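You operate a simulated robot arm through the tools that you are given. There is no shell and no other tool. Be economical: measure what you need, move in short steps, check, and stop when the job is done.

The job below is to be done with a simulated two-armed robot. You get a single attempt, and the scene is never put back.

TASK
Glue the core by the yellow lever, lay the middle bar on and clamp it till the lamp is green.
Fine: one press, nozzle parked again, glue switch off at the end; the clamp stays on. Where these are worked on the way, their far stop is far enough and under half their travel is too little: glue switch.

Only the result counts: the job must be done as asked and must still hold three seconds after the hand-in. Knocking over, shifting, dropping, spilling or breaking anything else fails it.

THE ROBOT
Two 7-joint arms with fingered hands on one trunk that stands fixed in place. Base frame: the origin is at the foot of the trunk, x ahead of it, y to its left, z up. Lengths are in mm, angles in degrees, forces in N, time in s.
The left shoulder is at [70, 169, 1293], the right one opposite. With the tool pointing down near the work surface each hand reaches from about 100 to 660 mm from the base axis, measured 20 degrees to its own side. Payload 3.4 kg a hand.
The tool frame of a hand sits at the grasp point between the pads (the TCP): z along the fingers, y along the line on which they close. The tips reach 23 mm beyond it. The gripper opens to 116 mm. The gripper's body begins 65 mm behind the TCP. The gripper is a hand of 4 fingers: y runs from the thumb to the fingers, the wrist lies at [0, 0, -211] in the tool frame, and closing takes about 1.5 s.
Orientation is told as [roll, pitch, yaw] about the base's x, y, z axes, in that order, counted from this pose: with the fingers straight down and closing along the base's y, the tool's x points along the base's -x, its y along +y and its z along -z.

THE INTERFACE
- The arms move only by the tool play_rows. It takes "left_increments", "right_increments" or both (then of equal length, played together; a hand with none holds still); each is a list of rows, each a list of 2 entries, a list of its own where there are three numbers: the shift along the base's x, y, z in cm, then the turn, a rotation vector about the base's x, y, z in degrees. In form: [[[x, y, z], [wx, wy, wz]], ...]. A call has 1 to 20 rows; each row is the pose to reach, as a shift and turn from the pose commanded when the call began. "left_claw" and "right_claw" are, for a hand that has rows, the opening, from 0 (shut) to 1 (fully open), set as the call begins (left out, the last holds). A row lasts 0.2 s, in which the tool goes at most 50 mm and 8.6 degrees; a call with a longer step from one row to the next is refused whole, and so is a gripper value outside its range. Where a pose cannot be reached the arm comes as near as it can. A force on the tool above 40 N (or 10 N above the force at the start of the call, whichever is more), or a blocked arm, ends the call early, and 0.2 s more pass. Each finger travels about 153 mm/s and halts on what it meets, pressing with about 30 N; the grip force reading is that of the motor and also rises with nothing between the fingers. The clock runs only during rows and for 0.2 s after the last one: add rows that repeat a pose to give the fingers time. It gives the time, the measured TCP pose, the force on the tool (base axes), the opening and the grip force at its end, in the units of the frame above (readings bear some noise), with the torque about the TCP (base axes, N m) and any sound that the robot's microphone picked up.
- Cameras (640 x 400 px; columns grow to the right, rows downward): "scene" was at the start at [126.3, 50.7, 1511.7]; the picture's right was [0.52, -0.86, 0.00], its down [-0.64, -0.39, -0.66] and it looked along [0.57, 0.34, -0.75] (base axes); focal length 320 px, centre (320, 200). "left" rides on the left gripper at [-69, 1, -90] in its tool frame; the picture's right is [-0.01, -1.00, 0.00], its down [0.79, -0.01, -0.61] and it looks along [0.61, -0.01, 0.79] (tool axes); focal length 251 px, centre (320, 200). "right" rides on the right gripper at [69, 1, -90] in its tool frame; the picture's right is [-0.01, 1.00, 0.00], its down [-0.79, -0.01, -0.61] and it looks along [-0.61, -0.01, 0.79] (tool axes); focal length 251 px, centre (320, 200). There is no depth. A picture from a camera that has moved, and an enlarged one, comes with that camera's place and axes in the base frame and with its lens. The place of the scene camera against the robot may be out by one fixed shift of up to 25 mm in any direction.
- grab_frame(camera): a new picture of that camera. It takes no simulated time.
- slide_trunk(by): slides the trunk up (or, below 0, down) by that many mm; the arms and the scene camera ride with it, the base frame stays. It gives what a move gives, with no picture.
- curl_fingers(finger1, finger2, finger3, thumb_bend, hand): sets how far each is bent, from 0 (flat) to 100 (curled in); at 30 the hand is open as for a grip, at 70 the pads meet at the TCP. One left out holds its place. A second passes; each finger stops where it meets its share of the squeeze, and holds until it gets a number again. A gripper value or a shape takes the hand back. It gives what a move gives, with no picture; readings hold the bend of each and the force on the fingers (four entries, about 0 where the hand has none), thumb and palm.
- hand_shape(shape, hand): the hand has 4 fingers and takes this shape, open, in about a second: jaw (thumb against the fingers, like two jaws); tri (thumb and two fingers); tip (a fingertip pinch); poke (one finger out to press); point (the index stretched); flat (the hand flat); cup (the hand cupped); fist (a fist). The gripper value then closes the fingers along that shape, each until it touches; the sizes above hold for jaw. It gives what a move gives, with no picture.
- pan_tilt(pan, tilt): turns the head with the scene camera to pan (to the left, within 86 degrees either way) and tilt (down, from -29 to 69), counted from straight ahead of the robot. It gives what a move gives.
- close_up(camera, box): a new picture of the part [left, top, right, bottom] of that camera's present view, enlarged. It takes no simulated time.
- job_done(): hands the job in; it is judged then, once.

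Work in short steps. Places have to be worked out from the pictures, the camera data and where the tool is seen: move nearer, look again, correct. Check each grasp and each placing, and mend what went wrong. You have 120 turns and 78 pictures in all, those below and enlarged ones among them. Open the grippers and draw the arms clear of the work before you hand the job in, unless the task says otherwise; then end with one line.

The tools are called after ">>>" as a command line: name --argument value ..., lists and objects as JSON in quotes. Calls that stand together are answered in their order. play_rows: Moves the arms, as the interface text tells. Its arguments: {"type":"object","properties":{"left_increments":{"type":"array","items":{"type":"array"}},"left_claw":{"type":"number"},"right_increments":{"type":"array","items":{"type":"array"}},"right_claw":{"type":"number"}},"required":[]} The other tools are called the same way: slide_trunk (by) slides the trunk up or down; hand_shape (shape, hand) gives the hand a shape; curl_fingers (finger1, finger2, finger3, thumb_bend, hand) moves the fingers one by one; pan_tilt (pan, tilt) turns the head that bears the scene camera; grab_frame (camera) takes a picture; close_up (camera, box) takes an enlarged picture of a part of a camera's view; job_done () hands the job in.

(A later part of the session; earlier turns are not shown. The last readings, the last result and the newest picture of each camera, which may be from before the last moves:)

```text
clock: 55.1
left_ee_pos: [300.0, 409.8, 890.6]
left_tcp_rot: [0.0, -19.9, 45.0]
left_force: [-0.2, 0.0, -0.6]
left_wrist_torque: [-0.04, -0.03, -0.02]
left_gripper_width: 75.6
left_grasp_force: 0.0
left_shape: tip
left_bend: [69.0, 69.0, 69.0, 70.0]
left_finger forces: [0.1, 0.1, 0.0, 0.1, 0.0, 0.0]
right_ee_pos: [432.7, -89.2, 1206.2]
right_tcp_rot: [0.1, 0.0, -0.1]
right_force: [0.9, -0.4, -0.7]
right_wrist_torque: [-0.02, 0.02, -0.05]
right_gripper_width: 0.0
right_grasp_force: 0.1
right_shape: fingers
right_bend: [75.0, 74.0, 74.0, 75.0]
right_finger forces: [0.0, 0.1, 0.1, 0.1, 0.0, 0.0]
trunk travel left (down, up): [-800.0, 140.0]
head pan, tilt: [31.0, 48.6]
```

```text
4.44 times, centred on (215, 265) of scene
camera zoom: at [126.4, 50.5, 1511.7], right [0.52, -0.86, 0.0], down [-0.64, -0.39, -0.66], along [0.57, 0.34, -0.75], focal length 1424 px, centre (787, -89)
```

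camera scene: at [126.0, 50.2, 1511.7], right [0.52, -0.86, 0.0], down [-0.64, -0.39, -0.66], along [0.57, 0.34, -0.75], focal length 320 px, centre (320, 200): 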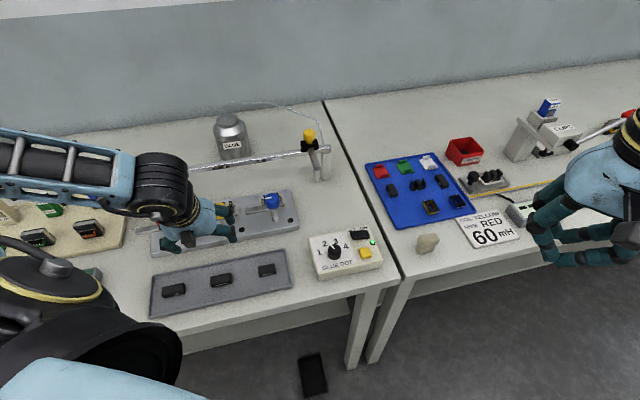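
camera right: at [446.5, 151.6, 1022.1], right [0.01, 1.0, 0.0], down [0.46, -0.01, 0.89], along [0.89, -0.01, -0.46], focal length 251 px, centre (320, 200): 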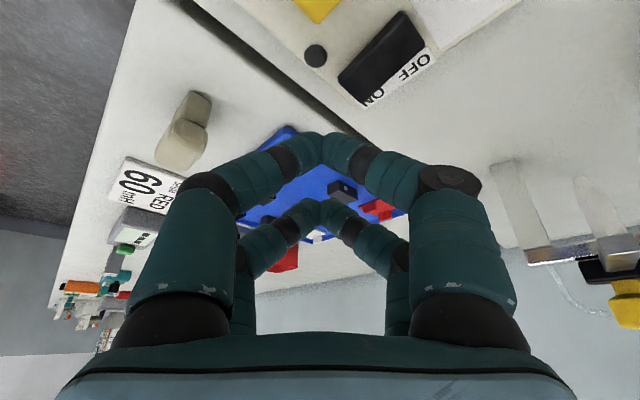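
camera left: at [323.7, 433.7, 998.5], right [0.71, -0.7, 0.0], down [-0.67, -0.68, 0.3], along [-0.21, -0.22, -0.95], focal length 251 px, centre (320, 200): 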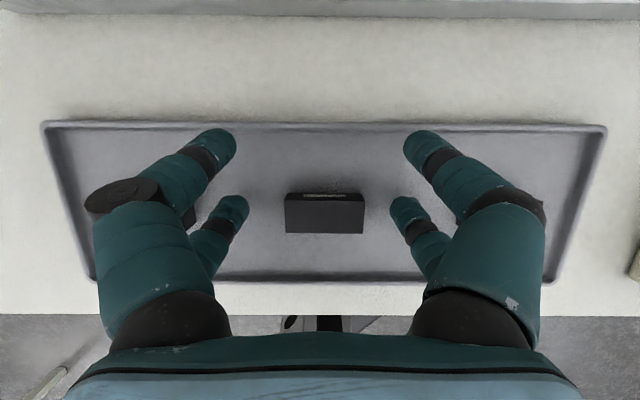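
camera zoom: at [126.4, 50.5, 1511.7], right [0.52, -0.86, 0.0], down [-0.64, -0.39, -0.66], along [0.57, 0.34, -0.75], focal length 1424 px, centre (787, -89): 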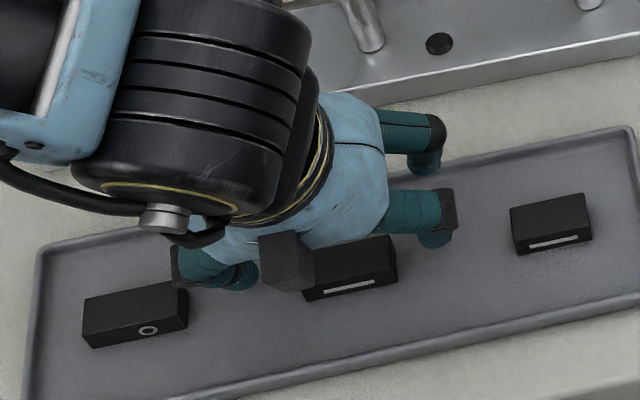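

Bar lies between the rear fingers, tips ~8 mm below its top. I lower 3 mm more and close.

>>> play_rows --left_increments '[[[0.1, -0.1, -0.3], [0, 0, 0]], [[0.1, -0.1, -0.3], [0, 0, 0]]]'

>>> play_rows --left_increments '[[[0, 0, 0], [0, 0, 0]], [[0, 0, 0], [0, 0, 0]], [[0, 0, 0], [0, 0, 0]], [[0, 0, 0], [0, 0, 0]], [[0, 0, 0], [0, 0, 0]], [[0, 0, 0], [0, 0, 0]], [[0, 0, 0], [0, 0, 0]], [[0, 0, 0], [0, 0, 0]]]' --left_claw 0

>>> grab_frame --camera "left"

```text
clock: 55.7
left_ee_pos: [301.9, 408.6, 888.3]
left_tcp_rot: [0.1, -19.7, 45.1]
left_force: [0.4, 0.1, 0.3]
left_wrist_torque: [0.01, 0.05, -0.02]
left_gripper_width: 75.9
left_grasp_force: 0.1
left_shape: tip
left_bend: [69.0, 69.0, 69.0, 70.0]
left_finger forces: [0.1, 0.0, 0.1, 0.0, 0.0, 0.0]
right_ee_pos: [430.5, -89.9, 1206.0]
right_tcp_rot: [0.0, 0.0, -0.1]
right_force: [0.0, 0.2, 0.6]
right_wrist_torque: [0.01, -0.03, 0.03]
right_gripper_width: 0.0
right_grasp_force: 0.1
right_shape: fingers
right_bend: [75.0, 74.0, 74.0, 75.0]
right_finger forces: [0.0, 0.1, 0.0, 0.0, 0.0, 0.0]
trunk travel left (down, up): [-800.0, 140.0]
head pan, tilt: [31.0, 48.6]
```

```text
clock: 57.5
left_ee_pos: [300.1, 409.5, 888.1]
left_tcp_rot: [0.0, -19.9, 45.0]
left_force: [1.2, 0.3, -1.0]
left_wrist_torque: [0.05, 0.02, 0.02]
left_gripper_width: 4.4
left_grasp_force: 30.1
left_shape: tip
left_bend: [62.0, 74.0, 73.0, 61.0]
left_finger forces: [0.1, 26.8, 26.8, 0.1, 0.0, 0.0]
right_ee_pos: [432.4, -89.3, 1205.7]
right_tcp_rot: [0.0, -0.1, 0.0]
right_force: [0.2, -0.7, 0.1]
right_wrist_torque: [0.0, 0.0, 0.01]
right_gripper_width: 0.0
right_grasp_force: 0.1
right_shape: fingers
right_bend: [75.0, 74.0, 74.0, 75.0]
right_finger forces: [0.1, 0.0, 0.1, 0.1, 0.1, 0.0]
trunk travel left (down, up): [-800.0, 140.0]
head pan, tilt: [31.0, 48.6]
```

```text
21 pictures are left
camera left: at [325.1, 432.9, 995.9], right [0.71, -0.7, 0.0], down [-0.67, -0.68, 0.3], along [-0.21, -0.22, -0.95], focal length 251 px, centre (320, 200)
```

left: 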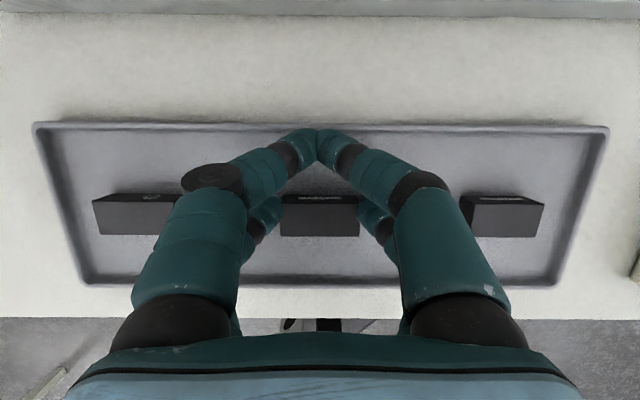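

Gripped at 27 N by the rear fingers. I open the front pair for a clear view, keeping the rear squeezing, then lift.

>>> curl_fingers --hand "left" --finger1 40 --thumb_bend 40 --finger2 85 --finger3 85

>>> play_rows --left_increments '[[[0, 0, 1], [0, 0, 0]], [[0, 0, 3], [0, 0, 0]], [[0, 0, 5], [0, 0, 0]], [[0, 0, 7.5], [0, 0, 0]], [[0, 0, 7.5], [0, 0, 0]]]'

>>> grab_frame --camera "left"

```text
clock: 58.5
left_ee_pos: [301.6, 409.2, 888.1]
left_tcp_rot: [0.0, -19.9, 45.0]
left_force: [0.9, 0.2, 0.1]
left_wrist_torque: [-0.01, 0.0, -0.02]
left_gripper_width: 87.1
left_grasp_force: 9.9
left_shape: fingers
left_bend: [40.0, 73.0, 73.0, 40.0]
left_finger forces: [0.0, 10.0, 10.1, 0.0, 0.0, 0.0]
right_ee_pos: [432.6, -89.8, 1205.5]
right_tcp_rot: [0.1, 0.1, 0.1]
right_force: [-0.5, 0.5, -0.8]
right_wrist_torque: [0.01, 0.0, -0.01]
right_gripper_width: 0.0
right_grasp_force: 0.2
right_shape: fingers
right_bend: [75.0, 74.0, 74.0, 75.0]
right_finger forces: [0.0, 0.0, 0.0, 0.1, 0.0, 0.0]
trunk travel left (down, up): [-800.0, 140.0]
head pan, tilt: [31.0, 48.6]
```

```text
clock: 59.7
left_ee_pos: [302.9, 408.1, 963.4]
left_tcp_rot: [0.0, -19.9, 45.1]
left_force: [0.4, -0.3, -0.4]
left_wrist_torque: [-0.01, 0.01, 0.03]
left_gripper_width: 87.5
left_grasp_force: 10.1
left_shape: fingers
left_bend: [40.0, 73.0, 73.0, 40.0]
left_finger forces: [0.1, 10.0, 9.9, 0.0, 0.0, 0.0]
right_ee_pos: [432.3, -88.8, 1204.5]
right_tcp_rot: [0.0, 0.0, 0.0]
right_force: [-0.9, 0.1, -0.7]
right_wrist_torque: [-0.01, 0.04, -0.02]
right_gripper_width: 0.2
right_grasp_force: 0.1
right_shape: fingers
right_bend: [75.0, 74.0, 74.0, 75.0]
right_finger forces: [0.0, 0.1, 0.1, 0.0, 0.0, 0.0]
trunk travel left (down, up): [-800.0, 140.0]
head pan, tilt: [31.0, 48.6]
```

```text
20 pictures are left
camera left: at [325.7, 432.0, 1071.4], right [0.71, -0.7, 0.0], down [-0.67, -0.68, 0.3], along [-0.21, -0.22, -0.95], focal length 251 px, centre (320, 200)
```

left: 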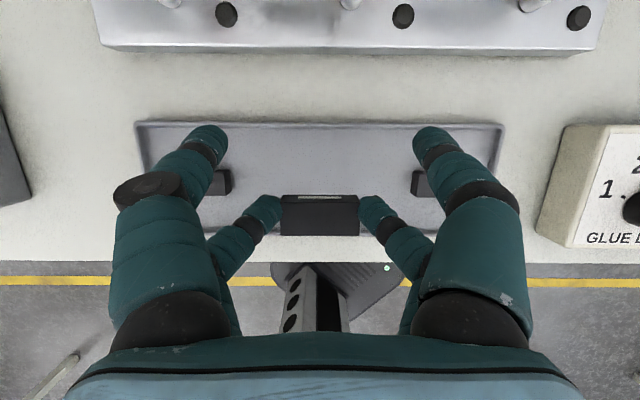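

The bar is held well. I raise, carry it over above the yellow core (TCP ≈(445,522)), staying above the lever knob.

>>> play_rows --left_increments '[[[0, 0, 4], [0, 0, 0]], [[0, 0, 8], [0, 0, 0]], [[2.4, 1.9, 8], [0, 0, 0]], [[4.8, 3.8, 8], [0, 0, 0]], [[7.2, 5.7, 8], [0, 0, 0]], [[9.6, 7.6, 8], [0, 0, 0]], [[12, 9.5, 8], [0, 0, 0]], [[14.2, 11.4, 8], [0, 0, 0]], [[14.2, 11.4, 5], [0, 0, 0]], [[14.2, 11.4, 2.5], [0, 0, 0]], [[14.2, 11.4, 2.5], [0, 0, 0]]]'

>>> grab_frame --camera "left"

>>> close_up --camera "scene" --box '[150, 130, 310, 250]'

```text
clock: 62.1
left_ee_pos: [444.1, 521.5, 987.8]
left_tcp_rot: [0.0, -20.0, 45.0]
left_force: [0.3, 0.0, -0.5]
left_wrist_torque: [-0.05, -0.03, 0.0]
left_gripper_width: 87.5
left_grasp_force: 9.8
left_shape: fingers
left_bend: [40.0, 73.0, 73.0, 40.0]
left_finger forces: [0.0, 9.7, 9.6, 0.0, 0.0, 0.0]
left hand out of reach, approached as far as the arm can: row 2
right_ee_pos: [431.6, -89.2, 1204.7]
right_tcp_rot: [0.0, 0.0, 0.1]
right_force: [0.7, 0.1, 0.2]
right_wrist_torque: [0.0, 0.03, 0.02]
right_gripper_width: 0.2
right_grasp_force: 0.1
right_shape: fingers
right_bend: [75.0, 74.0, 74.0, 75.0]
right_finger forces: [0.0, 0.0, 0.1, 0.0, 0.1, 0.1]
trunk travel left (down, up): [-800.0, 140.0]
head pan, tilt: [31.0, 48.6]
```

```text
19 pictures are left
camera left: at [467.7, 546.3, 1095.6], right [0.71, -0.7, 0.0], down [-0.67, -0.68, 0.3], along [-0.21, -0.22, -0.95], focal length 251 px, centre (320, 200)
```

left: 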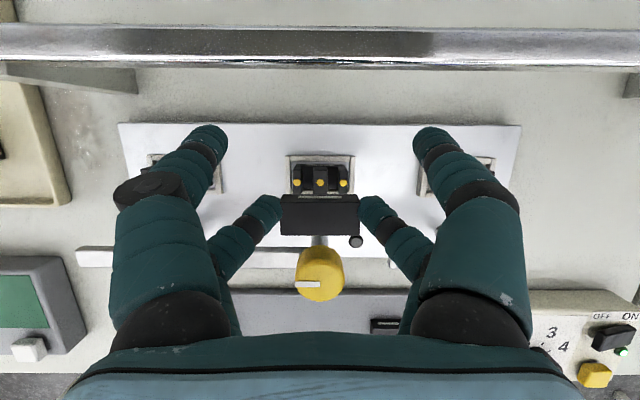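

```text
3.33 times, centred on (230, 190) of scene
camera zoom: at [126.4, 50.6, 1511.7], right [0.52, -0.86, 0.0], down [-0.64, -0.39, -0.66], along [0.57, 0.34, -0.75], focal length 1068 px, centre (620, 233)
```

zoom: 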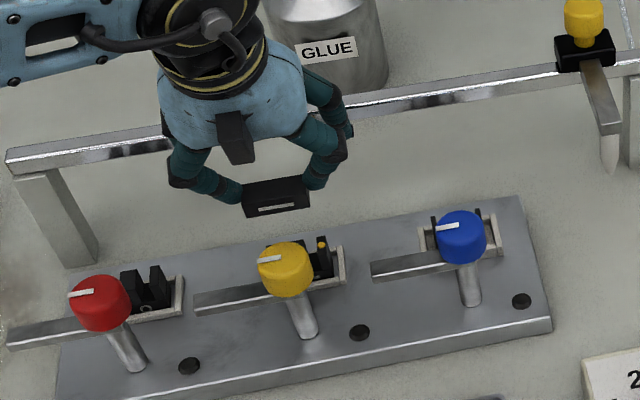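

Columns already agree; depth (f) within a few mm. I descend to ~15 mm above the legs and recheck.

>>> play_rows --left_increments '[[[0.1, 0.1, -1.5], [0, 0, 0]], [[0.15, 0.15, -3], [0, 0, 0]], [[0.15, 0.15, -3.8], [0, 0, 0]], [[0.15, 0.15, -3.8], [0, 0, 0]]]'

>>> close_up --camera "left" --box '[240, 130, 400, 260]'

>>> close_up --camera "scene" --box '[190, 160, 270, 240]'

```text
clock: 63.1
left_ee_pos: [445.5, 523.6, 949.2]
left_tcp_rot: [0.0, -19.9, 44.9]
left_force: [-1.4, 0.3, -1.0]
left_wrist_torque: [0.03, -0.02, 0.02]
left_gripper_width: 87.2
left_grasp_force: 9.7
left_shape: fingers
left_bend: [40.0, 73.0, 73.0, 40.0]
left_finger forces: [0.0, 9.7, 9.8, 0.0, 0.0, 0.1]
right_ee_pos: [432.0, -89.8, 1204.2]
right_tcp_rot: [-0.1, 0.0, 0.0]
right_force: [-0.3, 0.5, -0.9]
right_wrist_torque: [0.03, 0.02, 0.02]
right_gripper_width: 0.3
right_grasp_force: 0.1
right_shape: fingers
right_bend: [75.0, 74.0, 74.0, 75.0]
right_finger forces: [0.0, 0.1, 0.1, 0.0, 0.1, 0.1]
trunk travel left (down, up): [-800.0, 140.0]
head pan, tilt: [31.0, 48.6]
```

```text
3.08 times, centred on (320, 195) of left
camera zoom: at [469.1, 548.0, 1057.6], right [0.71, -0.7, 0.0], down [-0.67, -0.68, 0.3], along [-0.21, -0.22, -0.95], focal length 774 px, centre (320, 215)
```

zoom: 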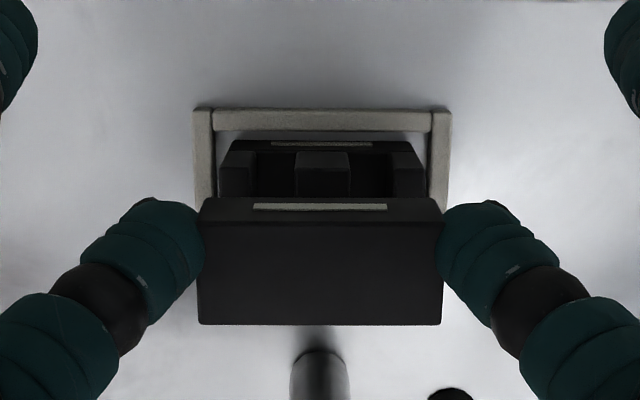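

```text
5.00 times, centred on (230, 200) of scene
camera zoom: at [126.5, 50.7, 1511.6], right [0.52, -0.86, 0.0], down [-0.64, -0.39, -0.66], along [0.57, 0.34, -0.75], focal length 1602 px, centre (770, 200)
```

zoom: 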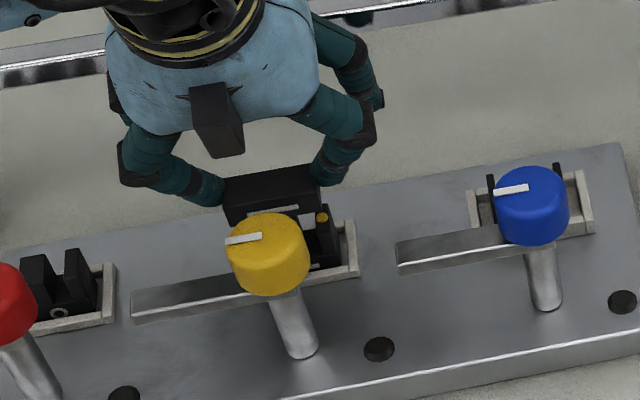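

I need a finer look at the core's leg tops against the bar's far edge.

>>> close_up --camera "left" --box '[285, 160, 360, 206]'

```text
8.53 times, centred on (322, 183) of left
camera zoom: at [469.1, 548.0, 1057.6], right [0.71, -0.7, 0.0], down [-0.67, -0.68, 0.3], along [-0.21, -0.22, -0.95], focal length 2146 px, centre (299, 345)
```

zoom: 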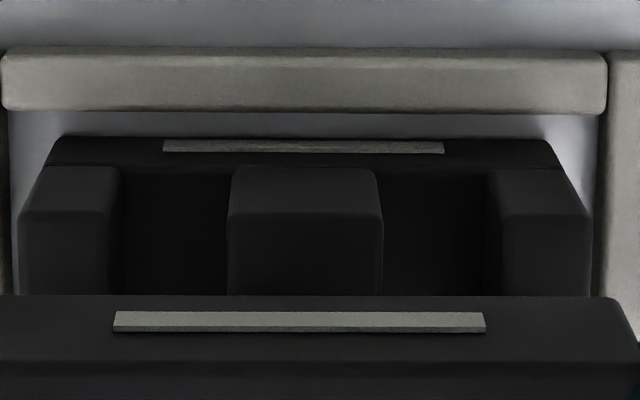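

Leg-top far edge matches my estimate: core centre f≈669, leg top z≈895; bar is within 1 mm. I lower it ~18 mm.

>>> play_rows --left_increments '[[[0.07, 0.05, -0.6], [0, 0, 0]], [[0.07, 0.05, -1.2], [0, 0, 0]], [[0.07, 0.05, -1.6], [0, 0, 0]], [[0.07, 0.05, -1.8], [0, 0, 0]], [[0.07, 0.05, -1.8], [0, 0, 0]]]'

>>> close_up --camera "left" --box '[265, 140, 375, 250]'

```text
clock: 64.3
left_ee_pos: [446.5, 523.3, 932.3]
left_tcp_rot: [-0.1, -20.1, 45.0]
left_force: [-0.3, 0.9, 9.0]
left_wrist_torque: [-0.05, 0.04, -0.02]
left_gripper_width: 87.2
left_grasp_force: 10.6
left_shape: fingers
left_bend: [40.0, 73.0, 73.0, 40.0]
left_finger forces: [0.0, 10.8, 10.0, 0.1, 0.1, 0.1]
right_ee_pos: [432.1, -89.4, 1206.7]
right_tcp_rot: [0.1, -0.1, 0.0]
right_force: [-0.1, -0.8, -0.1]
right_wrist_torque: [0.01, -0.01, 0.01]
right_gripper_width: 0.0
right_grasp_force: 0.2
right_shape: fingers
right_bend: [75.0, 74.0, 74.0, 75.0]
right_finger forces: [0.0, 0.0, 0.0, 0.0, 0.0, 0.0]
trunk travel left (down, up): [-800.0, 140.0]
head pan, tilt: [31.0, 48.6]
```

```text
3.64 times, centred on (320, 195) of left
camera zoom: at [469.7, 547.9, 1040.0], right [0.71, -0.7, 0.0], down [-0.67, -0.68, 0.3], along [-0.21, -0.21, -0.95], focal length 914 px, centre (320, 218)
```

zoom: 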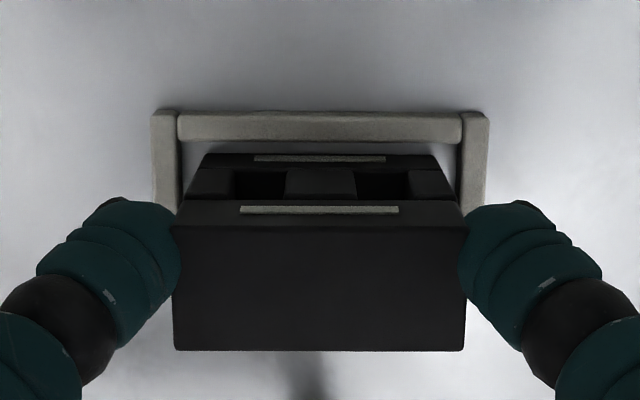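

Bar is seated on the legs (9 N contact) and well aligned. I release by opening the rear fingers slightly.

>>> curl_fingers --hand "left" --finger2 60 --finger3 60

>>> close_up --camera "left" --box '[240, 140, 400, 260]'

```text
clock: 65.3
left_ee_pos: [445.7, 523.8, 931.1]
left_tcp_rot: [0.0, -20.0, 44.9]
left_force: [-0.4, -0.8, 5.6]
left_wrist_torque: [-0.04, 0.09, -0.02]
left_gripper_width: 87.4
left_grasp_force: 3.4
left_shape: fingers
left_bend: [40.0, 57.0, 57.0, 40.0]
left_finger forces: [0.1, 3.2, 3.3, 0.0, 0.1, 0.0]
right_ee_pos: [431.1, -91.0, 1205.1]
right_tcp_rot: [0.0, -0.2, 0.0]
right_force: [-0.5, -0.3, 0.0]
right_wrist_torque: [-0.05, 0.01, 0.03]
right_gripper_width: 0.0
right_grasp_force: 0.0
right_shape: fingers
right_bend: [75.0, 74.0, 74.0, 75.0]
right_finger forces: [0.0, 0.1, 0.1, 0.0, 0.1, 0.0]
trunk travel left (down, up): [-800.0, 140.0]
head pan, tilt: [31.0, 48.6]
```

```text
3.33 times, centred on (320, 200) of left
camera zoom: at [469.4, 547.5, 1039.2], right [0.71, -0.7, 0.0], down [-0.67, -0.68, 0.3], along [-0.21, -0.22, -0.95], focal length 838 px, centre (320, 200)
```

zoom: 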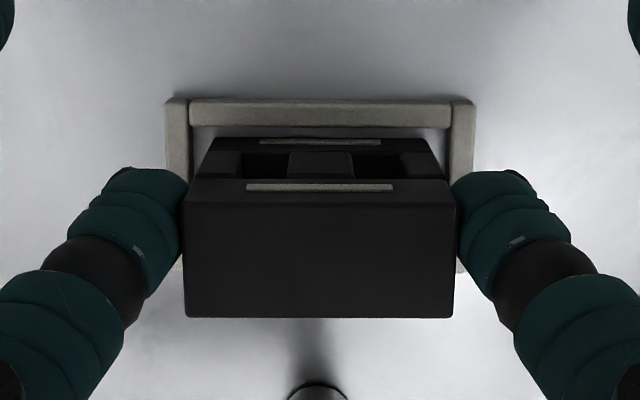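

Still lightly touching; I open further.

>>> curl_fingers --hand "left" --finger2 46 --finger3 46

>>> close_up --camera "left" --box '[240, 140, 400, 260]'

```text
clock: 66.3
left_ee_pos: [446.7, 525.1, 929.5]
left_tcp_rot: [0.0, -19.9, 45.0]
left_force: [-0.5, -0.2, -0.5]
left_wrist_torque: [0.01, 0.02, -0.01]
left_gripper_width: 87.7
left_grasp_force: 0.0
left_shape: fingers
left_bend: [40.0, 46.0, 46.0, 40.0]
left_finger forces: [0.0, 0.0, 0.0, 0.0, 0.0, 0.0]
right_ee_pos: [432.2, -88.7, 1205.5]
right_tcp_rot: [0.0, 0.0, -0.2]
right_force: [-0.4, -0.3, -0.2]
right_wrist_torque: [0.04, 0.01, -0.02]
right_gripper_width: 0.0
right_grasp_force: 0.2
right_shape: fingers
right_bend: [75.0, 74.0, 74.0, 75.0]
right_finger forces: [0.1, 0.1, 0.1, 0.1, 0.0, 0.0]
trunk travel left (down, up): [-800.0, 140.0]
head pan, tilt: [31.0, 48.6]
```

```text
3.33 times, centred on (320, 200) of left
camera zoom: at [470.1, 548.4, 1038.5], right [0.71, -0.7, 0.0], down [-0.67, -0.68, 0.3], along [-0.21, -0.22, -0.95], focal length 838 px, centre (320, 200)
```

zoom: 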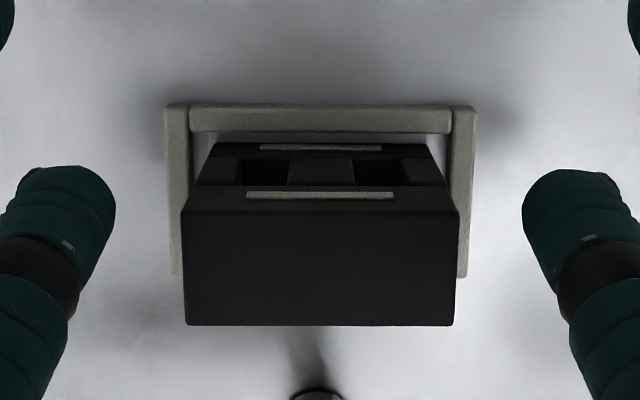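

The bar lies on the core. I lift the hand straight up and away, then study the yellow lever.

>>> play_rows --left_increments '[[[0, 0, 1.5], [0, 0, 0]], [[0, 0, 4], [0, 0, 0]], [[0, 0, 8], [0, 0, 0]], [[-1, 1, 12], [0, 0, 0]], [[-3, 3, 15], [0, 0, 0]], [[-5.5, 5.5, 17], [0, 0, 0]]]'

>>> close_up --camera "scene" --box '[180, 180, 270, 245]'

>>> grab_frame --camera "left"

```text
clock: 67.7
left_ee_pos: [389.2, 579.8, 1104.0]
left_tcp_rot: [-0.2, -20.0, 45.0]
left_force: [-0.4, -0.3, 0.3]
left_wrist_torque: [0.02, -0.01, -0.05]
left_gripper_width: 87.5
left_grasp_force: 0.0
left_shape: fingers
left_bend: [40.0, 46.0, 46.0, 40.0]
left_finger forces: [0.1, 0.0, 0.1, 0.0, 0.0, 0.0]
right_ee_pos: [429.9, -90.9, 1205.1]
right_tcp_rot: [0.0, 0.0, 0.0]
right_force: [0.9, -0.4, -0.4]
right_wrist_torque: [0.01, -0.03, -0.02]
right_gripper_width: 0.0
right_grasp_force: 0.2
right_shape: fingers
right_bend: [75.0, 74.0, 74.0, 75.0]
right_finger forces: [0.0, 0.0, 0.0, 0.0, 0.0, 0.0]
trunk travel left (down, up): [-800.0, 140.0]
head pan, tilt: [31.0, 48.6]
```

```text
6.15 times, centred on (225, 212) of scene
camera zoom: at [124.7, 50.2, 1511.8], right [0.52, -0.86, 0.0], down [-0.64, -0.39, -0.66], along [0.57, 0.34, -0.75], focal length 1972 px, centre (905, 123)
```

zoom: 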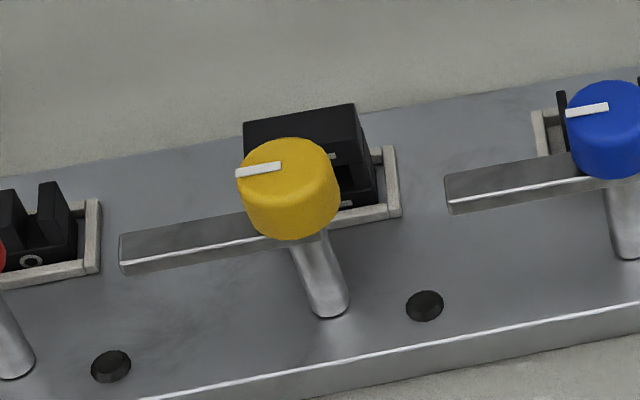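

```text
10 pictures are left
camera left: at [412.0, 603.6, 1210.5], right [0.71, -0.7, 0.0], down [-0.67, -0.68, 0.3], along [-0.21, -0.22, -0.95], focal length 251 px, centre (320, 200)
```

left: 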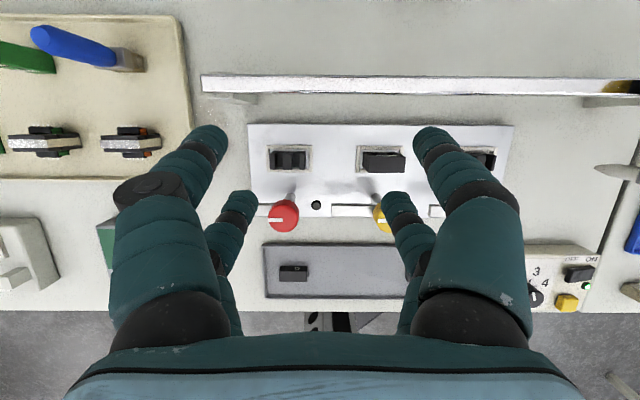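

I'll twist the 38 mm lever knob with the four-finger jaw: axis about u=−56, f=612 → (393,472), top z≈952. I set the jaw shape and go vertical above it.

>>> hand_shape --hand "left" --shape "jaw"

>>> play_rows --left_increments '[[[0, -3, 0], [-3.6, 3.6, 0]], [[0, -6, 0], [-7.1, 7.1, 0]], [[0.4, -9, 0], [-10.6, 10.6, 0]], [[0.4, -10.8, -1], [-14.1, 14.1, 0]], [[0.4, -10.8, -5], [-14.1, 14.1, 0]], [[0.4, -10.8, -8], [-14.1, 14.1, 0]], [[0.4, -10.8, -8], [-14.1, 14.1, 0]]]' --left_claw 0.75

>>> grab_frame --camera "left"

```text
clock: 68.6
left_ee_pos: [389.6, 579.0, 1100.2]
left_tcp_rot: [0.0, -20.0, 44.9]
left_force: [0.7, 0.1, -1.4]
left_wrist_torque: [-0.01, 0.01, -0.02]
left_gripper_width: 115.9
left_grasp_force: 0.1
left_shape: jaw
left_bend: [30.0, 30.0, 30.0, 30.0]
left_finger forces: [0.1, 0.1, 0.1, 0.0, 0.1, 0.0]
right_ee_pos: [432.1, -89.3, 1204.6]
right_tcp_rot: [0.0, 0.0, 0.0]
right_force: [0.0, 0.0, -0.2]
right_wrist_torque: [0.02, 0.0, 0.02]
right_gripper_width: 0.0
right_grasp_force: 0.1
right_shape: fingers
right_bend: [75.0, 74.0, 74.0, 75.0]
right_finger forces: [0.0, 0.0, 0.1, 0.0, 0.1, 0.0]
trunk travel left (down, up): [-800.0, 140.0]
head pan, tilt: [31.0, 48.6]
```

```text
clock: 70.2
left_ee_pos: [394.4, 473.2, 1020.0]
left_tcp_rot: [0.0, 0.0, 45.0]
left_force: [0.2, 0.5, 0.5]
left_wrist_torque: [-0.05, 0.02, 0.0]
left_gripper_width: 87.1
left_grasp_force: 0.0
left_shape: jaw
left_bend: [63.0, 63.0, 63.0, 63.0]
left_finger forces: [0.0, 0.0, 0.0, 0.1, 0.0, 0.1]
right_ee_pos: [432.0, -89.7, 1205.7]
right_tcp_rot: [0.0, 0.0, 0.1]
right_force: [-0.7, -0.1, -0.5]
right_wrist_torque: [0.05, -0.01, 0.02]
right_gripper_width: 0.0
right_grasp_force: 0.0
right_shape: fingers
right_bend: [75.0, 74.0, 74.0, 75.0]
right_finger forces: [0.1, 0.1, 0.0, 0.0, 0.0, 0.1]
trunk travel left (down, up): [-800.0, 140.0]
head pan, tilt: [31.0, 48.6]
```

```text
9 pictures are left
camera left: at [441.9, 521.4, 1109.9], right [0.71, -0.7, 0.0], down [-0.56, -0.57, 0.61], along [-0.43, -0.43, -0.79], focal length 251 px, centre (320, 200)
```

left: 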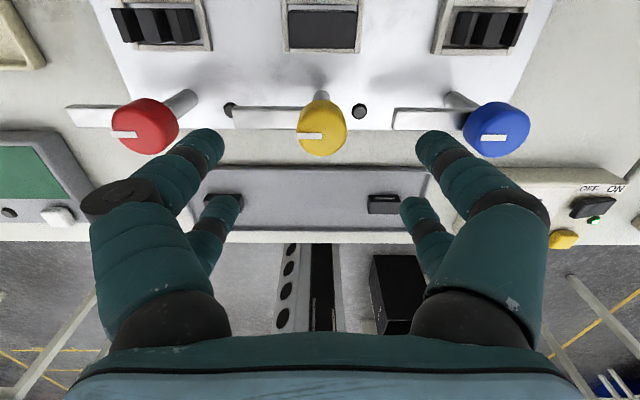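

Knob is centred under the hand (u≈−55, f≈612, top≈952). I descend to grip height and close.

>>> play_rows --left_increments '[[[0, 0, -2], [0, 0, 0]], [[0, 0, -4], [0, 0, 0]], [[0, 0, -6], [0, 0, 0]], [[0, 0, -7.2], [0, 0, 0]], [[0, 0, -7.2], [0, 0, 0]]]'

>>> play_rows --left_increments '[[[0, 0, 0], [0, 0, 0]], [[0, 0, 0], [0, 0, 0]], [[0, 0, 0], [0, 0, 0]], [[0, 0, 0], [0, 0, 0]], [[0, 0, 0], [0, 0, 0]], [[0, 0, 0], [0, 0, 0]], [[0, 0, 0], [0, 0, 0]]]' --left_claw 0

>>> grab_frame --camera "left"

```text
clock: 71.4
left_ee_pos: [393.5, 472.8, 948.2]
left_tcp_rot: [0.0, 0.0, 45.0]
left_force: [-0.1, 0.5, 0.4]
left_wrist_torque: [0.02, 0.01, -0.02]
left_gripper_width: 87.3
left_grasp_force: 0.1
left_shape: jaw
left_bend: [63.0, 63.0, 63.0, 63.0]
left_finger forces: [0.1, 0.0, 0.0, 0.1, 0.0, 0.0]
right_ee_pos: [431.7, -89.1, 1206.2]
right_tcp_rot: [-0.1, 0.0, 0.0]
right_force: [-0.2, 0.7, -0.2]
right_wrist_torque: [-0.02, 0.01, 0.04]
right_gripper_width: 0.0
right_grasp_force: 0.1
right_shape: fingers
right_bend: [75.0, 74.0, 74.0, 75.0]
right_finger forces: [0.0, 0.0, 0.1, 0.0, 0.0, 0.0]
trunk travel left (down, up): [-800.0, 140.0]
head pan, tilt: [31.0, 48.6]
```

```text
clock: 73.0
left_ee_pos: [393.4, 473.0, 946.7]
left_tcp_rot: [0.0, 0.1, 45.0]
left_force: [-3.0, -3.3, -6.3]
left_wrist_torque: [-0.02, 0.02, -0.09]
left_gripper_width: 9.3
left_grasp_force: 29.9
left_shape: jaw
left_bend: [72.0, 71.0, 71.0, 75.0]
left_finger forces: [28.3, 0.1, 0.1, 0.0, 23.2, 0.1]
right_ee_pos: [431.0, -90.1, 1205.9]
right_tcp_rot: [0.0, 0.0, -0.1]
right_force: [0.8, 0.8, 0.1]
right_wrist_torque: [0.01, 0.02, -0.02]
right_gripper_width: 0.1
right_grasp_force: 0.0
right_shape: fingers
right_bend: [75.0, 74.0, 74.0, 75.0]
right_finger forces: [0.0, 0.0, 0.1, 0.0, 0.0, 0.1]
trunk travel left (down, up): [-800.0, 140.0]
head pan, tilt: [31.0, 48.6]
```

```text
8 pictures are left
camera left: at [442.1, 520.9, 1038.0], right [0.71, -0.7, 0.0], down [-0.56, -0.57, 0.61], along [-0.43, -0.43, -0.79], focal length 251 px, centre (320, 200)
```

left: 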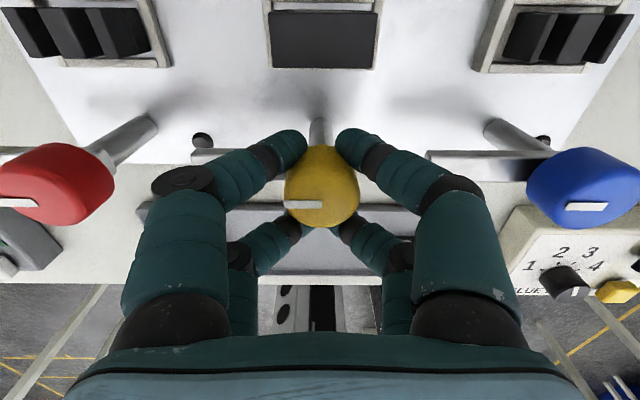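

The front pair holds the knob. I lower 6 mm so the fingertips also flank the arm, then twist clockwise 45° first and check the torque.

>>> play_rows --left_increments '[[[0, 0, 0], [0, 0, -5]], [[0, 0, 0], [0, 0, -12]], [[0, 0, 0], [0, 0, -19]], [[0, 0, 0], [0, 0, -26]], [[0, 0, 0], [0, 0, -33]], [[0, 0, 0], [0, 0, -40]], [[0, 0, 0], [0, 0, -45]]]'

>>> close_up --camera "left" --box '[160, 60, 480, 260]'

```text
clock: 74.6
left_ee_pos: [393.6, 476.0, 947.2]
left_tcp_rot: [-0.1, 0.0, -0.1]
left_force: [-9.7, 4.2, -11.9]
left_wrist_torque: [0.07, 0.15, 0.0]
left_gripper_width: 8.8
left_grasp_force: 30.0
left_shape: jaw
left_bend: [72.0, 71.0, 71.0, 75.0]
left_finger forces: [28.5, 0.1, 0.0, 0.0, 22.4, 0.0]
right_ee_pos: [429.8, -86.3, 1206.4]
right_tcp_rot: [-0.1, -0.2, -0.1]
right_force: [0.4, 1.0, -0.1]
right_wrist_torque: [-0.02, -0.01, -0.01]
right_gripper_width: 0.1
right_grasp_force: 0.0
right_shape: fingers
right_bend: [75.0, 74.0, 74.0, 75.0]
right_finger forces: [0.1, 0.0, 0.0, 0.0, 0.0, 0.0]
trunk travel left (down, up): [-800.0, 140.0]
head pan, tilt: [31.0, 48.6]
```

```text
2.00 times, centred on (320, 160) of left
camera zoom: at [462.3, 474.5, 1038.2], right [0.01, -1.0, 0.0], down [-0.79, 0.0, 0.61], along [-0.61, -0.01, -0.79], focal length 503 px, centre (320, 280)
```

zoom: 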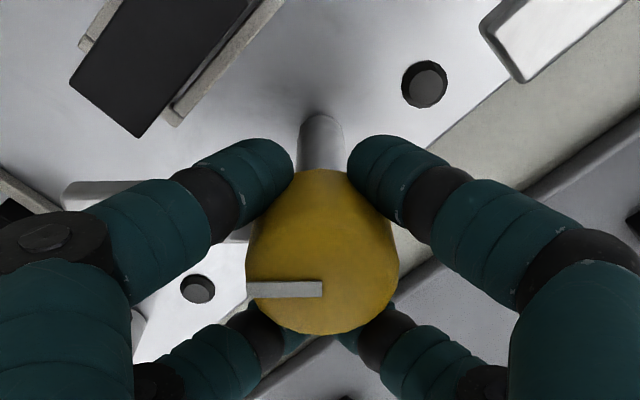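

The marker turned with the hand: the twist works. I continue the other 45°.

>>> play_rows --left_increments '[[[0, 0, 0], [0, 0, -7]], [[0, 0, 0], [0, 0, -14]], [[0, 0, 0], [0, 0, -21]], [[0, 0, 0], [0, 0, -28]], [[0, 0, 0], [0, 0, -35]], [[0, 0, 0], [0, 0, -41]], [[0, 0, 0], [0, 0, -45]], [[0, 0, 0], [0, 0, -45]]]'

>>> close_up --camera "left" --box '[160, 60, 480, 260]'

```text
clock: 76.4
left_ee_pos: [394.1, 476.3, 946.8]
left_tcp_rot: [-0.1, -0.2, -45.0]
left_force: [-3.5, 19.0, -2.4]
left_wrist_torque: [0.35, 0.03, 0.02]
left_gripper_width: 9.0
left_grasp_force: 30.0
left_shape: jaw
left_bend: [72.0, 71.0, 71.0, 75.0]
left_finger forces: [30.4, 37.2, 0.0, 0.0, 21.4, 0.0]
right_ee_pos: [430.7, -84.6, 1205.4]
right_tcp_rot: [-0.3, 0.0, 0.0]
right_force: [0.3, -0.5, -0.5]
right_wrist_torque: [0.01, 0.02, -0.03]
right_gripper_width: 0.0
right_grasp_force: 0.0
right_shape: fingers
right_bend: [75.0, 74.0, 74.0, 75.0]
right_finger forces: [0.0, 0.0, 0.0, 0.0, 0.1, 0.1]
trunk travel left (down, up): [-800.0, 140.0]
head pan, tilt: [31.0, 48.6]
```

```text
2.00 times, centred on (320, 160) of left
camera zoom: at [443.3, 427.4, 1038.2], right [-0.7, -0.71, 0.0], down [-0.57, 0.56, 0.6], along [-0.43, 0.42, -0.8], focal length 503 px, centre (320, 280)
```

zoom: 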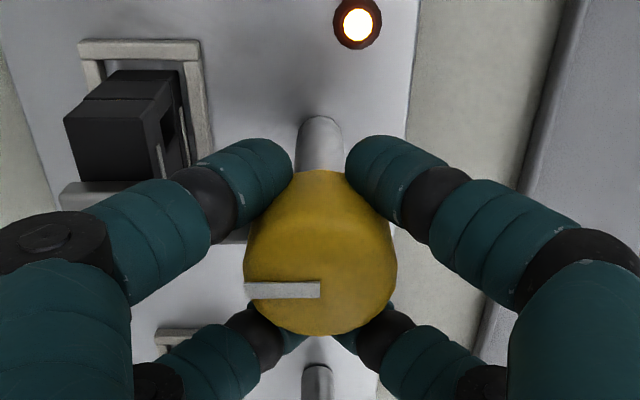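

Lamp is amber: probably clamped and curing. I hold for 3 s and look.

>>> play_rows --left_increments '[[[0, 0, 0], [0, 0, 0]], [[0, 0, 0], [0, 0, 0]], [[0, 0, 0], [0, 0, 0]], [[0, 0, 0], [0, 0, 0]], [[0, 0, 0], [0, 0, 0]], [[0, 0, 0], [0, 0, 0]], [[0, 0, 0], [0, 0, 0]], [[0, 0, 0], [0, 0, 0]], [[0, 0, 0], [0, 0, 0]], [[0, 0, 0], [0, 0, 0]], [[0, 0, 0], [0, 0, 0]], [[0, 0, 0], [0, 0, 0]], [[0, 0, 0], [0, 0, 0]], [[0, 0, 0], [0, 0, 0]], [[0, 0, 0], [0, 0, 0]], [[0, 0, 0], [0, 0, 0]], [[0, 0, 0], [0, 0, 0]], [[0, 0, 0], [0, 0, 0]], [[0, 0, 0], [0, 0, 0]], [[0, 0, 0], [0, 0, 0]]]'

>>> close_up --camera "left" --box '[160, 60, 480, 260]'

```text
clock: 80.6
left_ee_pos: [393.5, 474.6, 946.7]
left_tcp_rot: [-0.1, -0.1, -45.0]
left_force: [-0.4, 23.3, 3.8]
left_wrist_torque: [0.38, 0.04, 0.0]
left_gripper_width: 8.4
left_grasp_force: 29.6
left_shape: jaw
left_bend: [72.0, 71.0, 71.0, 75.0]
left_finger forces: [31.6, 40.2, 0.0, 0.0, 21.5, 0.0]
right_ee_pos: [431.2, -84.2, 1207.0]
right_tcp_rot: [-0.2, -0.1, 0.2]
right_force: [-0.7, 0.6, 0.1]
right_wrist_torque: [0.01, -0.05, 0.01]
right_gripper_width: 0.0
right_grasp_force: 0.1
right_shape: fingers
right_bend: [75.0, 74.0, 74.0, 75.0]
right_finger forces: [0.0, 0.0, 0.0, 0.1, 0.0, 0.0]
trunk travel left (down, up): [-800.0, 140.0]
head pan, tilt: [31.0, 48.6]
```

```text
2.00 times, centred on (320, 160) of left
camera zoom: at [443.1, 427.2, 1037.9], right [-0.7, -0.71, 0.0], down [-0.57, 0.56, 0.6], along [-0.43, 0.42, -0.8], focal length 503 px, centre (320, 280)
```

zoom: 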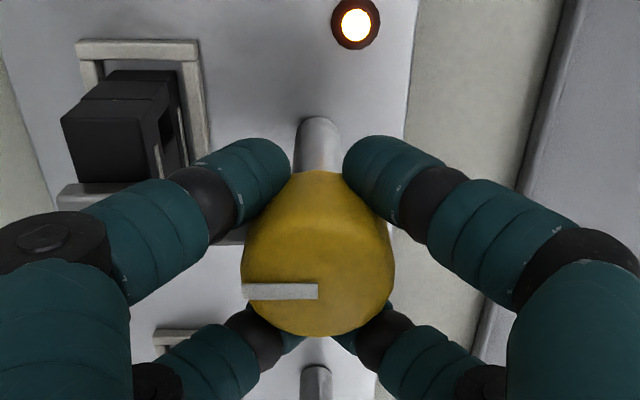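

Marker points to the core, arm lies over the bar, and finger load suggests the stop is reached. I release gently, lift clear, and let it cure.

>>> play_rows --left_increments '[[[0, 0, 0], [0, 0, 0]], [[0, 0, 0], [0, 0, 0]], [[0, 0, 0], [0, 0, 0]], [[0, 0, 0], [0, 0, 0]], [[0, 0, 2], [0, 0, 0]], [[0, 0, 5], [0, 0, 0]], [[0, 0, 9], [0, 0, 0]], [[0, 0, 13], [0, 0, 0]], [[3, -3, 16], [0, 0, 0]], [[5, -6, 19], [0, 0, 0]]]' --left_claw 0.6

>>> close_up --camera "scene" --box '[170, 130, 330, 250]'

```text
refused: row 9 steps farther than a row can; nothing moved
```

```text
3.33 times, centred on (250, 190) of scene
camera zoom: at [125.5, 56.6, 1511.6], right [0.52, -0.86, 0.0], down [-0.64, -0.39, -0.66], along [0.57, 0.34, -0.75], focal length 1068 px, centre (553, 233)
```

zoom: 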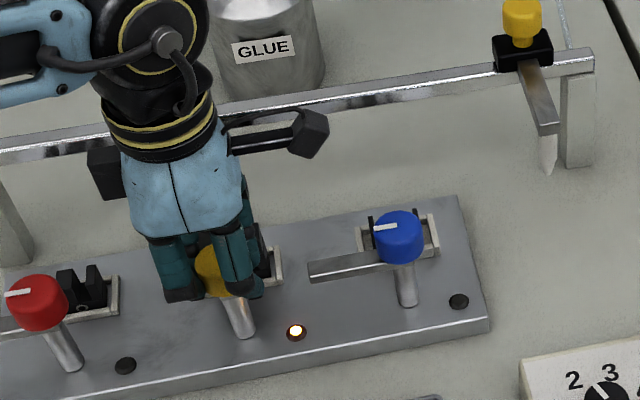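

Resend with smaller steps, no picture.

>>> play_rows --left_increments '[[[0, 0, 0], [0, 0, 0]], [[0, 0, 0], [0, 0, 0]], [[0, 0, 0], [0, 0, 0]], [[0, 0, 0], [0, 0, 0]], [[0, 0, 2], [0, 0, 0]], [[0, 0, 5], [0, 0, 0]], [[0, 0, 9], [0, 0, 0]], [[0, 0, 13], [0, 0, 0]], [[2, -2, 15], [0, 0, 0]], [[4, -5, 17], [0, 0, 0]]]' --left_claw 0.6

```text
clock: 82.8
left_ee_pos: [437.3, 421.7, 1119.7]
left_tcp_rot: [0.0, 0.1, -45.0]
left_force: [-0.8, 0.0, -0.8]
left_wrist_torque: [-0.02, 0.04, -0.03]
left_gripper_width: 69.5
left_grasp_force: 0.0
left_shape: jaw
left_bend: [71.0, 71.0, 71.0, 72.0]
left_finger forces: [0.0, 0.0, 0.1, 0.0, 0.0, 0.1]
right_ee_pos: [433.8, -90.8, 1205.5]
right_tcp_rot: [0.1, 0.2, 0.0]
right_force: [-0.6, 0.1, -0.4]
right_wrist_torque: [0.01, 0.03, 0.0]
right_gripper_width: 0.2
right_grasp_force: 0.0
right_shape: fingers
right_bend: [75.0, 74.0, 74.0, 75.0]
right_finger forces: [0.0, 0.0, 0.0, 0.1, 0.1, 0.1]
trunk travel left (down, up): [-800.0, 140.0]
head pan, tilt: [31.0, 48.6]
```

Now the switch: OFF end near (522,195). I use yaw 45 with the closed tip pinch so the rear fingers avoid dial and button.

>>> hand_shape --hand "left" --shape "tip"

>>> play_rows --left_increments '[[[0.6, -2, 0], [0, 0, 7.5]], [[1.3, -4, 0], [0, 0, 15]], [[2, -6, 0], [0, 0, 22.5]], [[2.6, -8, 0], [0, 0, 30]], [[3.3, -10, 0], [0, 0, 37.5]], [[4, -12, 0], [0, 0, 45]], [[4.6, -14, -1], [0, 0, 52.5]], [[5.3, -16, -2], [0, 0, 60]], [[6, -18, -3], [0, 0, 67.5]], [[6.6, -20, -4], [0, 0, 75]], [[7.3, -22, -5], [0, 0, 82.5]], [[7.9, -23.5, -6], [0, 0, 90]]]' --left_claw 0

>>> play_rows --left_increments '[[[0, 0, -2], [-5, 5, 0]], [[0, 0, -4], [-10, 10, 0]], [[0, 0, -6], [-14, 14, 0]], [[0, 0, -8], [-17.7, 17.7, 0]], [[0, 0, -10], [-17.7, 17.7, 0]], [[0, 0, -10], [-17.7, 17.7, 0]]]'

>>> grab_frame --camera "left"

```text
clock: 83.7
left_ee_pos: [435.3, 421.1, 1119.2]
left_tcp_rot: [0.0, 0.0, -45.0]
left_force: [0.3, -0.5, -0.5]
left_wrist_torque: [0.01, 0.02, -0.01]
left_gripper_width: 116.1
left_grasp_force: 0.1
left_shape: tip
left_bend: [30.0, 30.0, 30.0, 30.0]
left_finger forces: [0.0, 0.0, 0.0, 0.1, 0.1, 0.0]
right_ee_pos: [431.4, -88.1, 1205.8]
right_tcp_rot: [0.0, -0.1, 0.0]
right_force: [-0.3, 0.9, -1.1]
right_wrist_torque: [-0.01, 0.01, 0.03]
right_gripper_width: 0.4
right_grasp_force: 0.1
right_shape: fingers
right_bend: [75.0, 74.0, 74.0, 75.0]
right_finger forces: [0.0, 0.0, 0.0, 0.0, 0.0, 0.1]
trunk travel left (down, up): [-800.0, 140.0]
head pan, tilt: [31.0, 48.6]
```

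```text
clock: 86.3
left_ee_pos: [514.4, 185.0, 1058.3]
left_tcp_rot: [0.0, 0.0, 45.2]
left_force: [0.3, -0.5, 0.8]
left_wrist_torque: [-0.02, -0.02, 0.0]
left_gripper_width: 0.0
left_grasp_force: 30.1
left_shape: tip
left_bend: [62.0, 62.0, 62.0, 62.0]
left_finger forces: [0.1, 0.0, 0.0, 0.0, 0.1, 0.0]
right_ee_pos: [432.2, -89.9, 1205.0]
right_tcp_rot: [0.0, 0.1, 0.0]
right_force: [0.3, -0.1, -0.5]
right_wrist_torque: [0.02, 0.01, 0.02]
right_gripper_width: 0.2
right_grasp_force: 0.1
right_shape: fingers
right_bend: [75.0, 74.0, 74.0, 75.0]
right_finger forces: [0.0, 0.0, 0.0, 0.0, 0.0, 0.0]
trunk travel left (down, up): [-800.0, 140.0]
head pan, tilt: [31.0, 48.6]
```

```text
clock: 87.7
left_ee_pos: [512.1, 187.1, 957.9]
left_tcp_rot: [0.1, 25.1, 45.0]
left_force: [0.5, 0.4, -0.6]
left_wrist_torque: [0.0, -0.03, 0.02]
left_gripper_width: 0.0
left_grasp_force: 30.1
left_shape: tip
left_bend: [62.0, 62.0, 62.0, 62.0]
left_finger forces: [0.1, 0.1, 0.0, 0.0, 0.0, 0.0]
right_ee_pos: [432.1, -89.9, 1205.8]
right_tcp_rot: [-0.1, 0.0, 0.0]
right_force: [-0.3, 0.1, -0.9]
right_wrist_torque: [0.0, 0.0, 0.02]
right_gripper_width: 0.1
right_grasp_force: 0.1
right_shape: fingers
right_bend: [75.0, 74.0, 74.0, 75.0]
right_finger forces: [0.0, 0.0, 0.1, 0.0, 0.0, 0.1]
trunk travel left (down, up): [-800.0, 140.0]
head pan, tilt: [31.0, 48.6]
```

```text
3 pictures are left
camera left: at [584.0, 257.8, 1011.8], right [0.71, -0.7, 0.0], down [-0.32, -0.33, 0.89], along [-0.62, -0.63, -0.46], focal length 251 px, centre (320, 200)
```

left: 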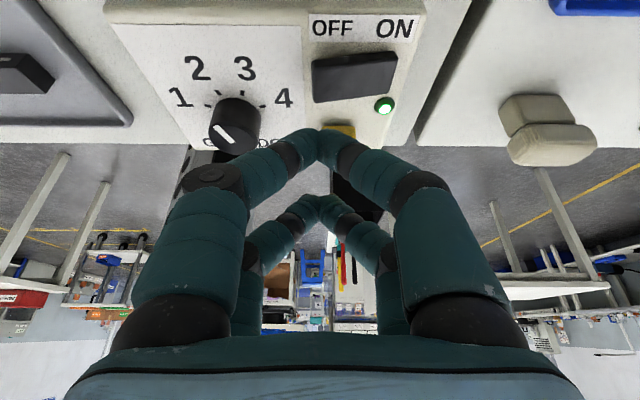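

Tip is nearly over the OFF half (523,190). I nudge slightly and press.

>>> play_rows --left_increments '[[[0.2, -0.25, -1], [0, 0, 0]], [[0.2, -0.25, -2], [0, 0, 0]], [[0.2, -0.25, -2.5], [0, 0, 0]], [[0.2, -0.25, -2.9], [0, 0, 0]], [[0.2, -0.25, -3.2], [0, 0, 0]], [[0.2, -0.25, -3.4], [0, 0, 0]]]'

```text
clock: 89.1
left_ee_pos: [515.1, 182.5, 926.5]
left_tcp_rot: [-0.1, 25.0, 45.1]
left_force: [1.3, 1.7, 10.2]
left_wrist_torque: [0.14, -0.14, 0.02]
left_gripper_width: 0.3
left_grasp_force: 29.8
left_shape: tip
left_bend: [62.0, 62.0, 62.0, 63.0]
left_finger forces: [0.1, 0.0, 0.0, 0.0, 0.1, 0.1]
right_ee_pos: [430.7, -91.0, 1205.5]
right_tcp_rot: [0.0, -0.1, -0.1]
right_force: [0.4, 0.3, 0.5]
right_wrist_torque: [0.03, 0.01, 0.01]
right_gripper_width: 0.3
right_grasp_force: 0.1
right_shape: fingers
right_bend: [75.0, 74.0, 74.0, 75.0]
right_finger forces: [0.1, 0.0, 0.0, 0.0, 0.0, 0.1]
trunk travel left (down, up): [-800.0, 140.0]
head pan, tilt: [31.0, 48.6]
```

10 N, as with the ON press. I press 2 mm more, then lift clear.

>>> play_rows --left_increments '[[[0, 0, -0.2], [0, 0, 0]], [[0, 0, -0.2], [0, 0, 0]], [[0, 0, 2], [0, 0, 0]], [[0, 0, 6], [0, 0, 0]], [[0, 0, 10], [5, -5, 0]], [[0, 0, 14], [10, -10, 0]], [[0, 0, 18], [14, -14, 0]], [[0, 0, 22], [17.7, -17.7, 0]]]'

>>> play_rows --left_increments '[[[-3.5, 2, 0], [0, 0, -7.5]], [[-7, 4, 0], [0, 0, -15]], [[-10.5, 6, 0], [0, 0, -22.5]], [[-14, 8, 0], [0, 0, -30]], [[-17, 10, 0], [0, 0, -37.5]], [[-20, 13, 1], [0, 0, -45]], [[-21, 17, 2], [0, 0, -45]], [[-21, 21, 3], [0, 0, -45]], [[-21, 24, 4], [0, 0, -45]]]' --left_claw 1

>>> close_up --camera "scene" --box '[150, 120, 400, 290]'

```text
clock: 90.9
left_ee_pos: [513.2, 184.4, 1145.7]
left_tcp_rot: [0.1, -0.2, 45.1]
left_force: [1.4, -1.0, 0.0]
left_wrist_torque: [0.03, -0.02, 0.01]
left_gripper_width: 0.0
left_grasp_force: 30.0
left_shape: tip
left_bend: [62.0, 62.0, 62.0, 64.0]
left_finger forces: [0.0, 0.0, 0.1, 0.1, 0.0, 0.1]
right_ee_pos: [431.9, -89.9, 1206.1]
right_tcp_rot: [0.0, -0.1, 0.0]
right_force: [1.0, 1.1, -0.2]
right_wrist_torque: [-0.03, -0.02, 0.01]
right_gripper_width: 0.2
right_grasp_force: 0.0
right_shape: fingers
right_bend: [75.0, 74.0, 74.0, 75.0]
right_finger forces: [0.0, 0.1, 0.1, 0.0, 0.0, 0.0]
trunk travel left (down, up): [-800.0, 140.0]
head pan, tilt: [31.0, 48.6]
```

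```text
clock: 92.9
left_ee_pos: [305.1, 422.3, 1184.8]
left_tcp_rot: [0.0, 0.0, 0.1]
left_force: [0.2, 0.6, 0.4]
left_wrist_torque: [-0.02, -0.03, 0.0]
left_gripper_width: 115.7
left_grasp_force: 0.1
left_shape: tip
left_bend: [30.0, 30.0, 30.0, 30.0]
left_finger forces: [0.0, 0.0, 0.1, 0.1, 0.0, 0.0]
right_ee_pos: [431.6, -88.6, 1205.6]
right_tcp_rot: [0.1, 0.0, 0.0]
right_force: [0.5, -0.3, -0.8]
right_wrist_torque: [0.01, -0.02, -0.06]
right_gripper_width: 0.0
right_grasp_force: 0.0
right_shape: fingers
right_bend: [75.0, 74.0, 74.0, 75.0]
right_finger forces: [0.1, 0.1, 0.0, 0.0, 0.0, 0.0]
trunk travel left (down, up): [-800.0, 140.0]
head pan, tilt: [31.0, 48.6]
```

```text
2.35 times, centred on (275, 205) of scene
camera zoom: at [126.2, 51.1, 1511.6], right [0.52, -0.86, 0.0], down [-0.64, -0.39, -0.66], along [0.57, 0.34, -0.75], focal length 754 px, centre (426, 188)
```

zoom: 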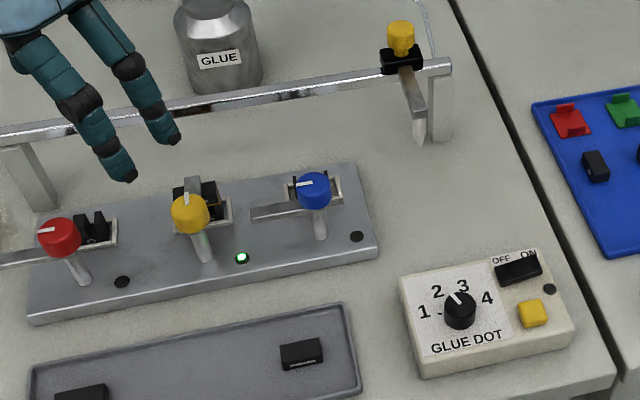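

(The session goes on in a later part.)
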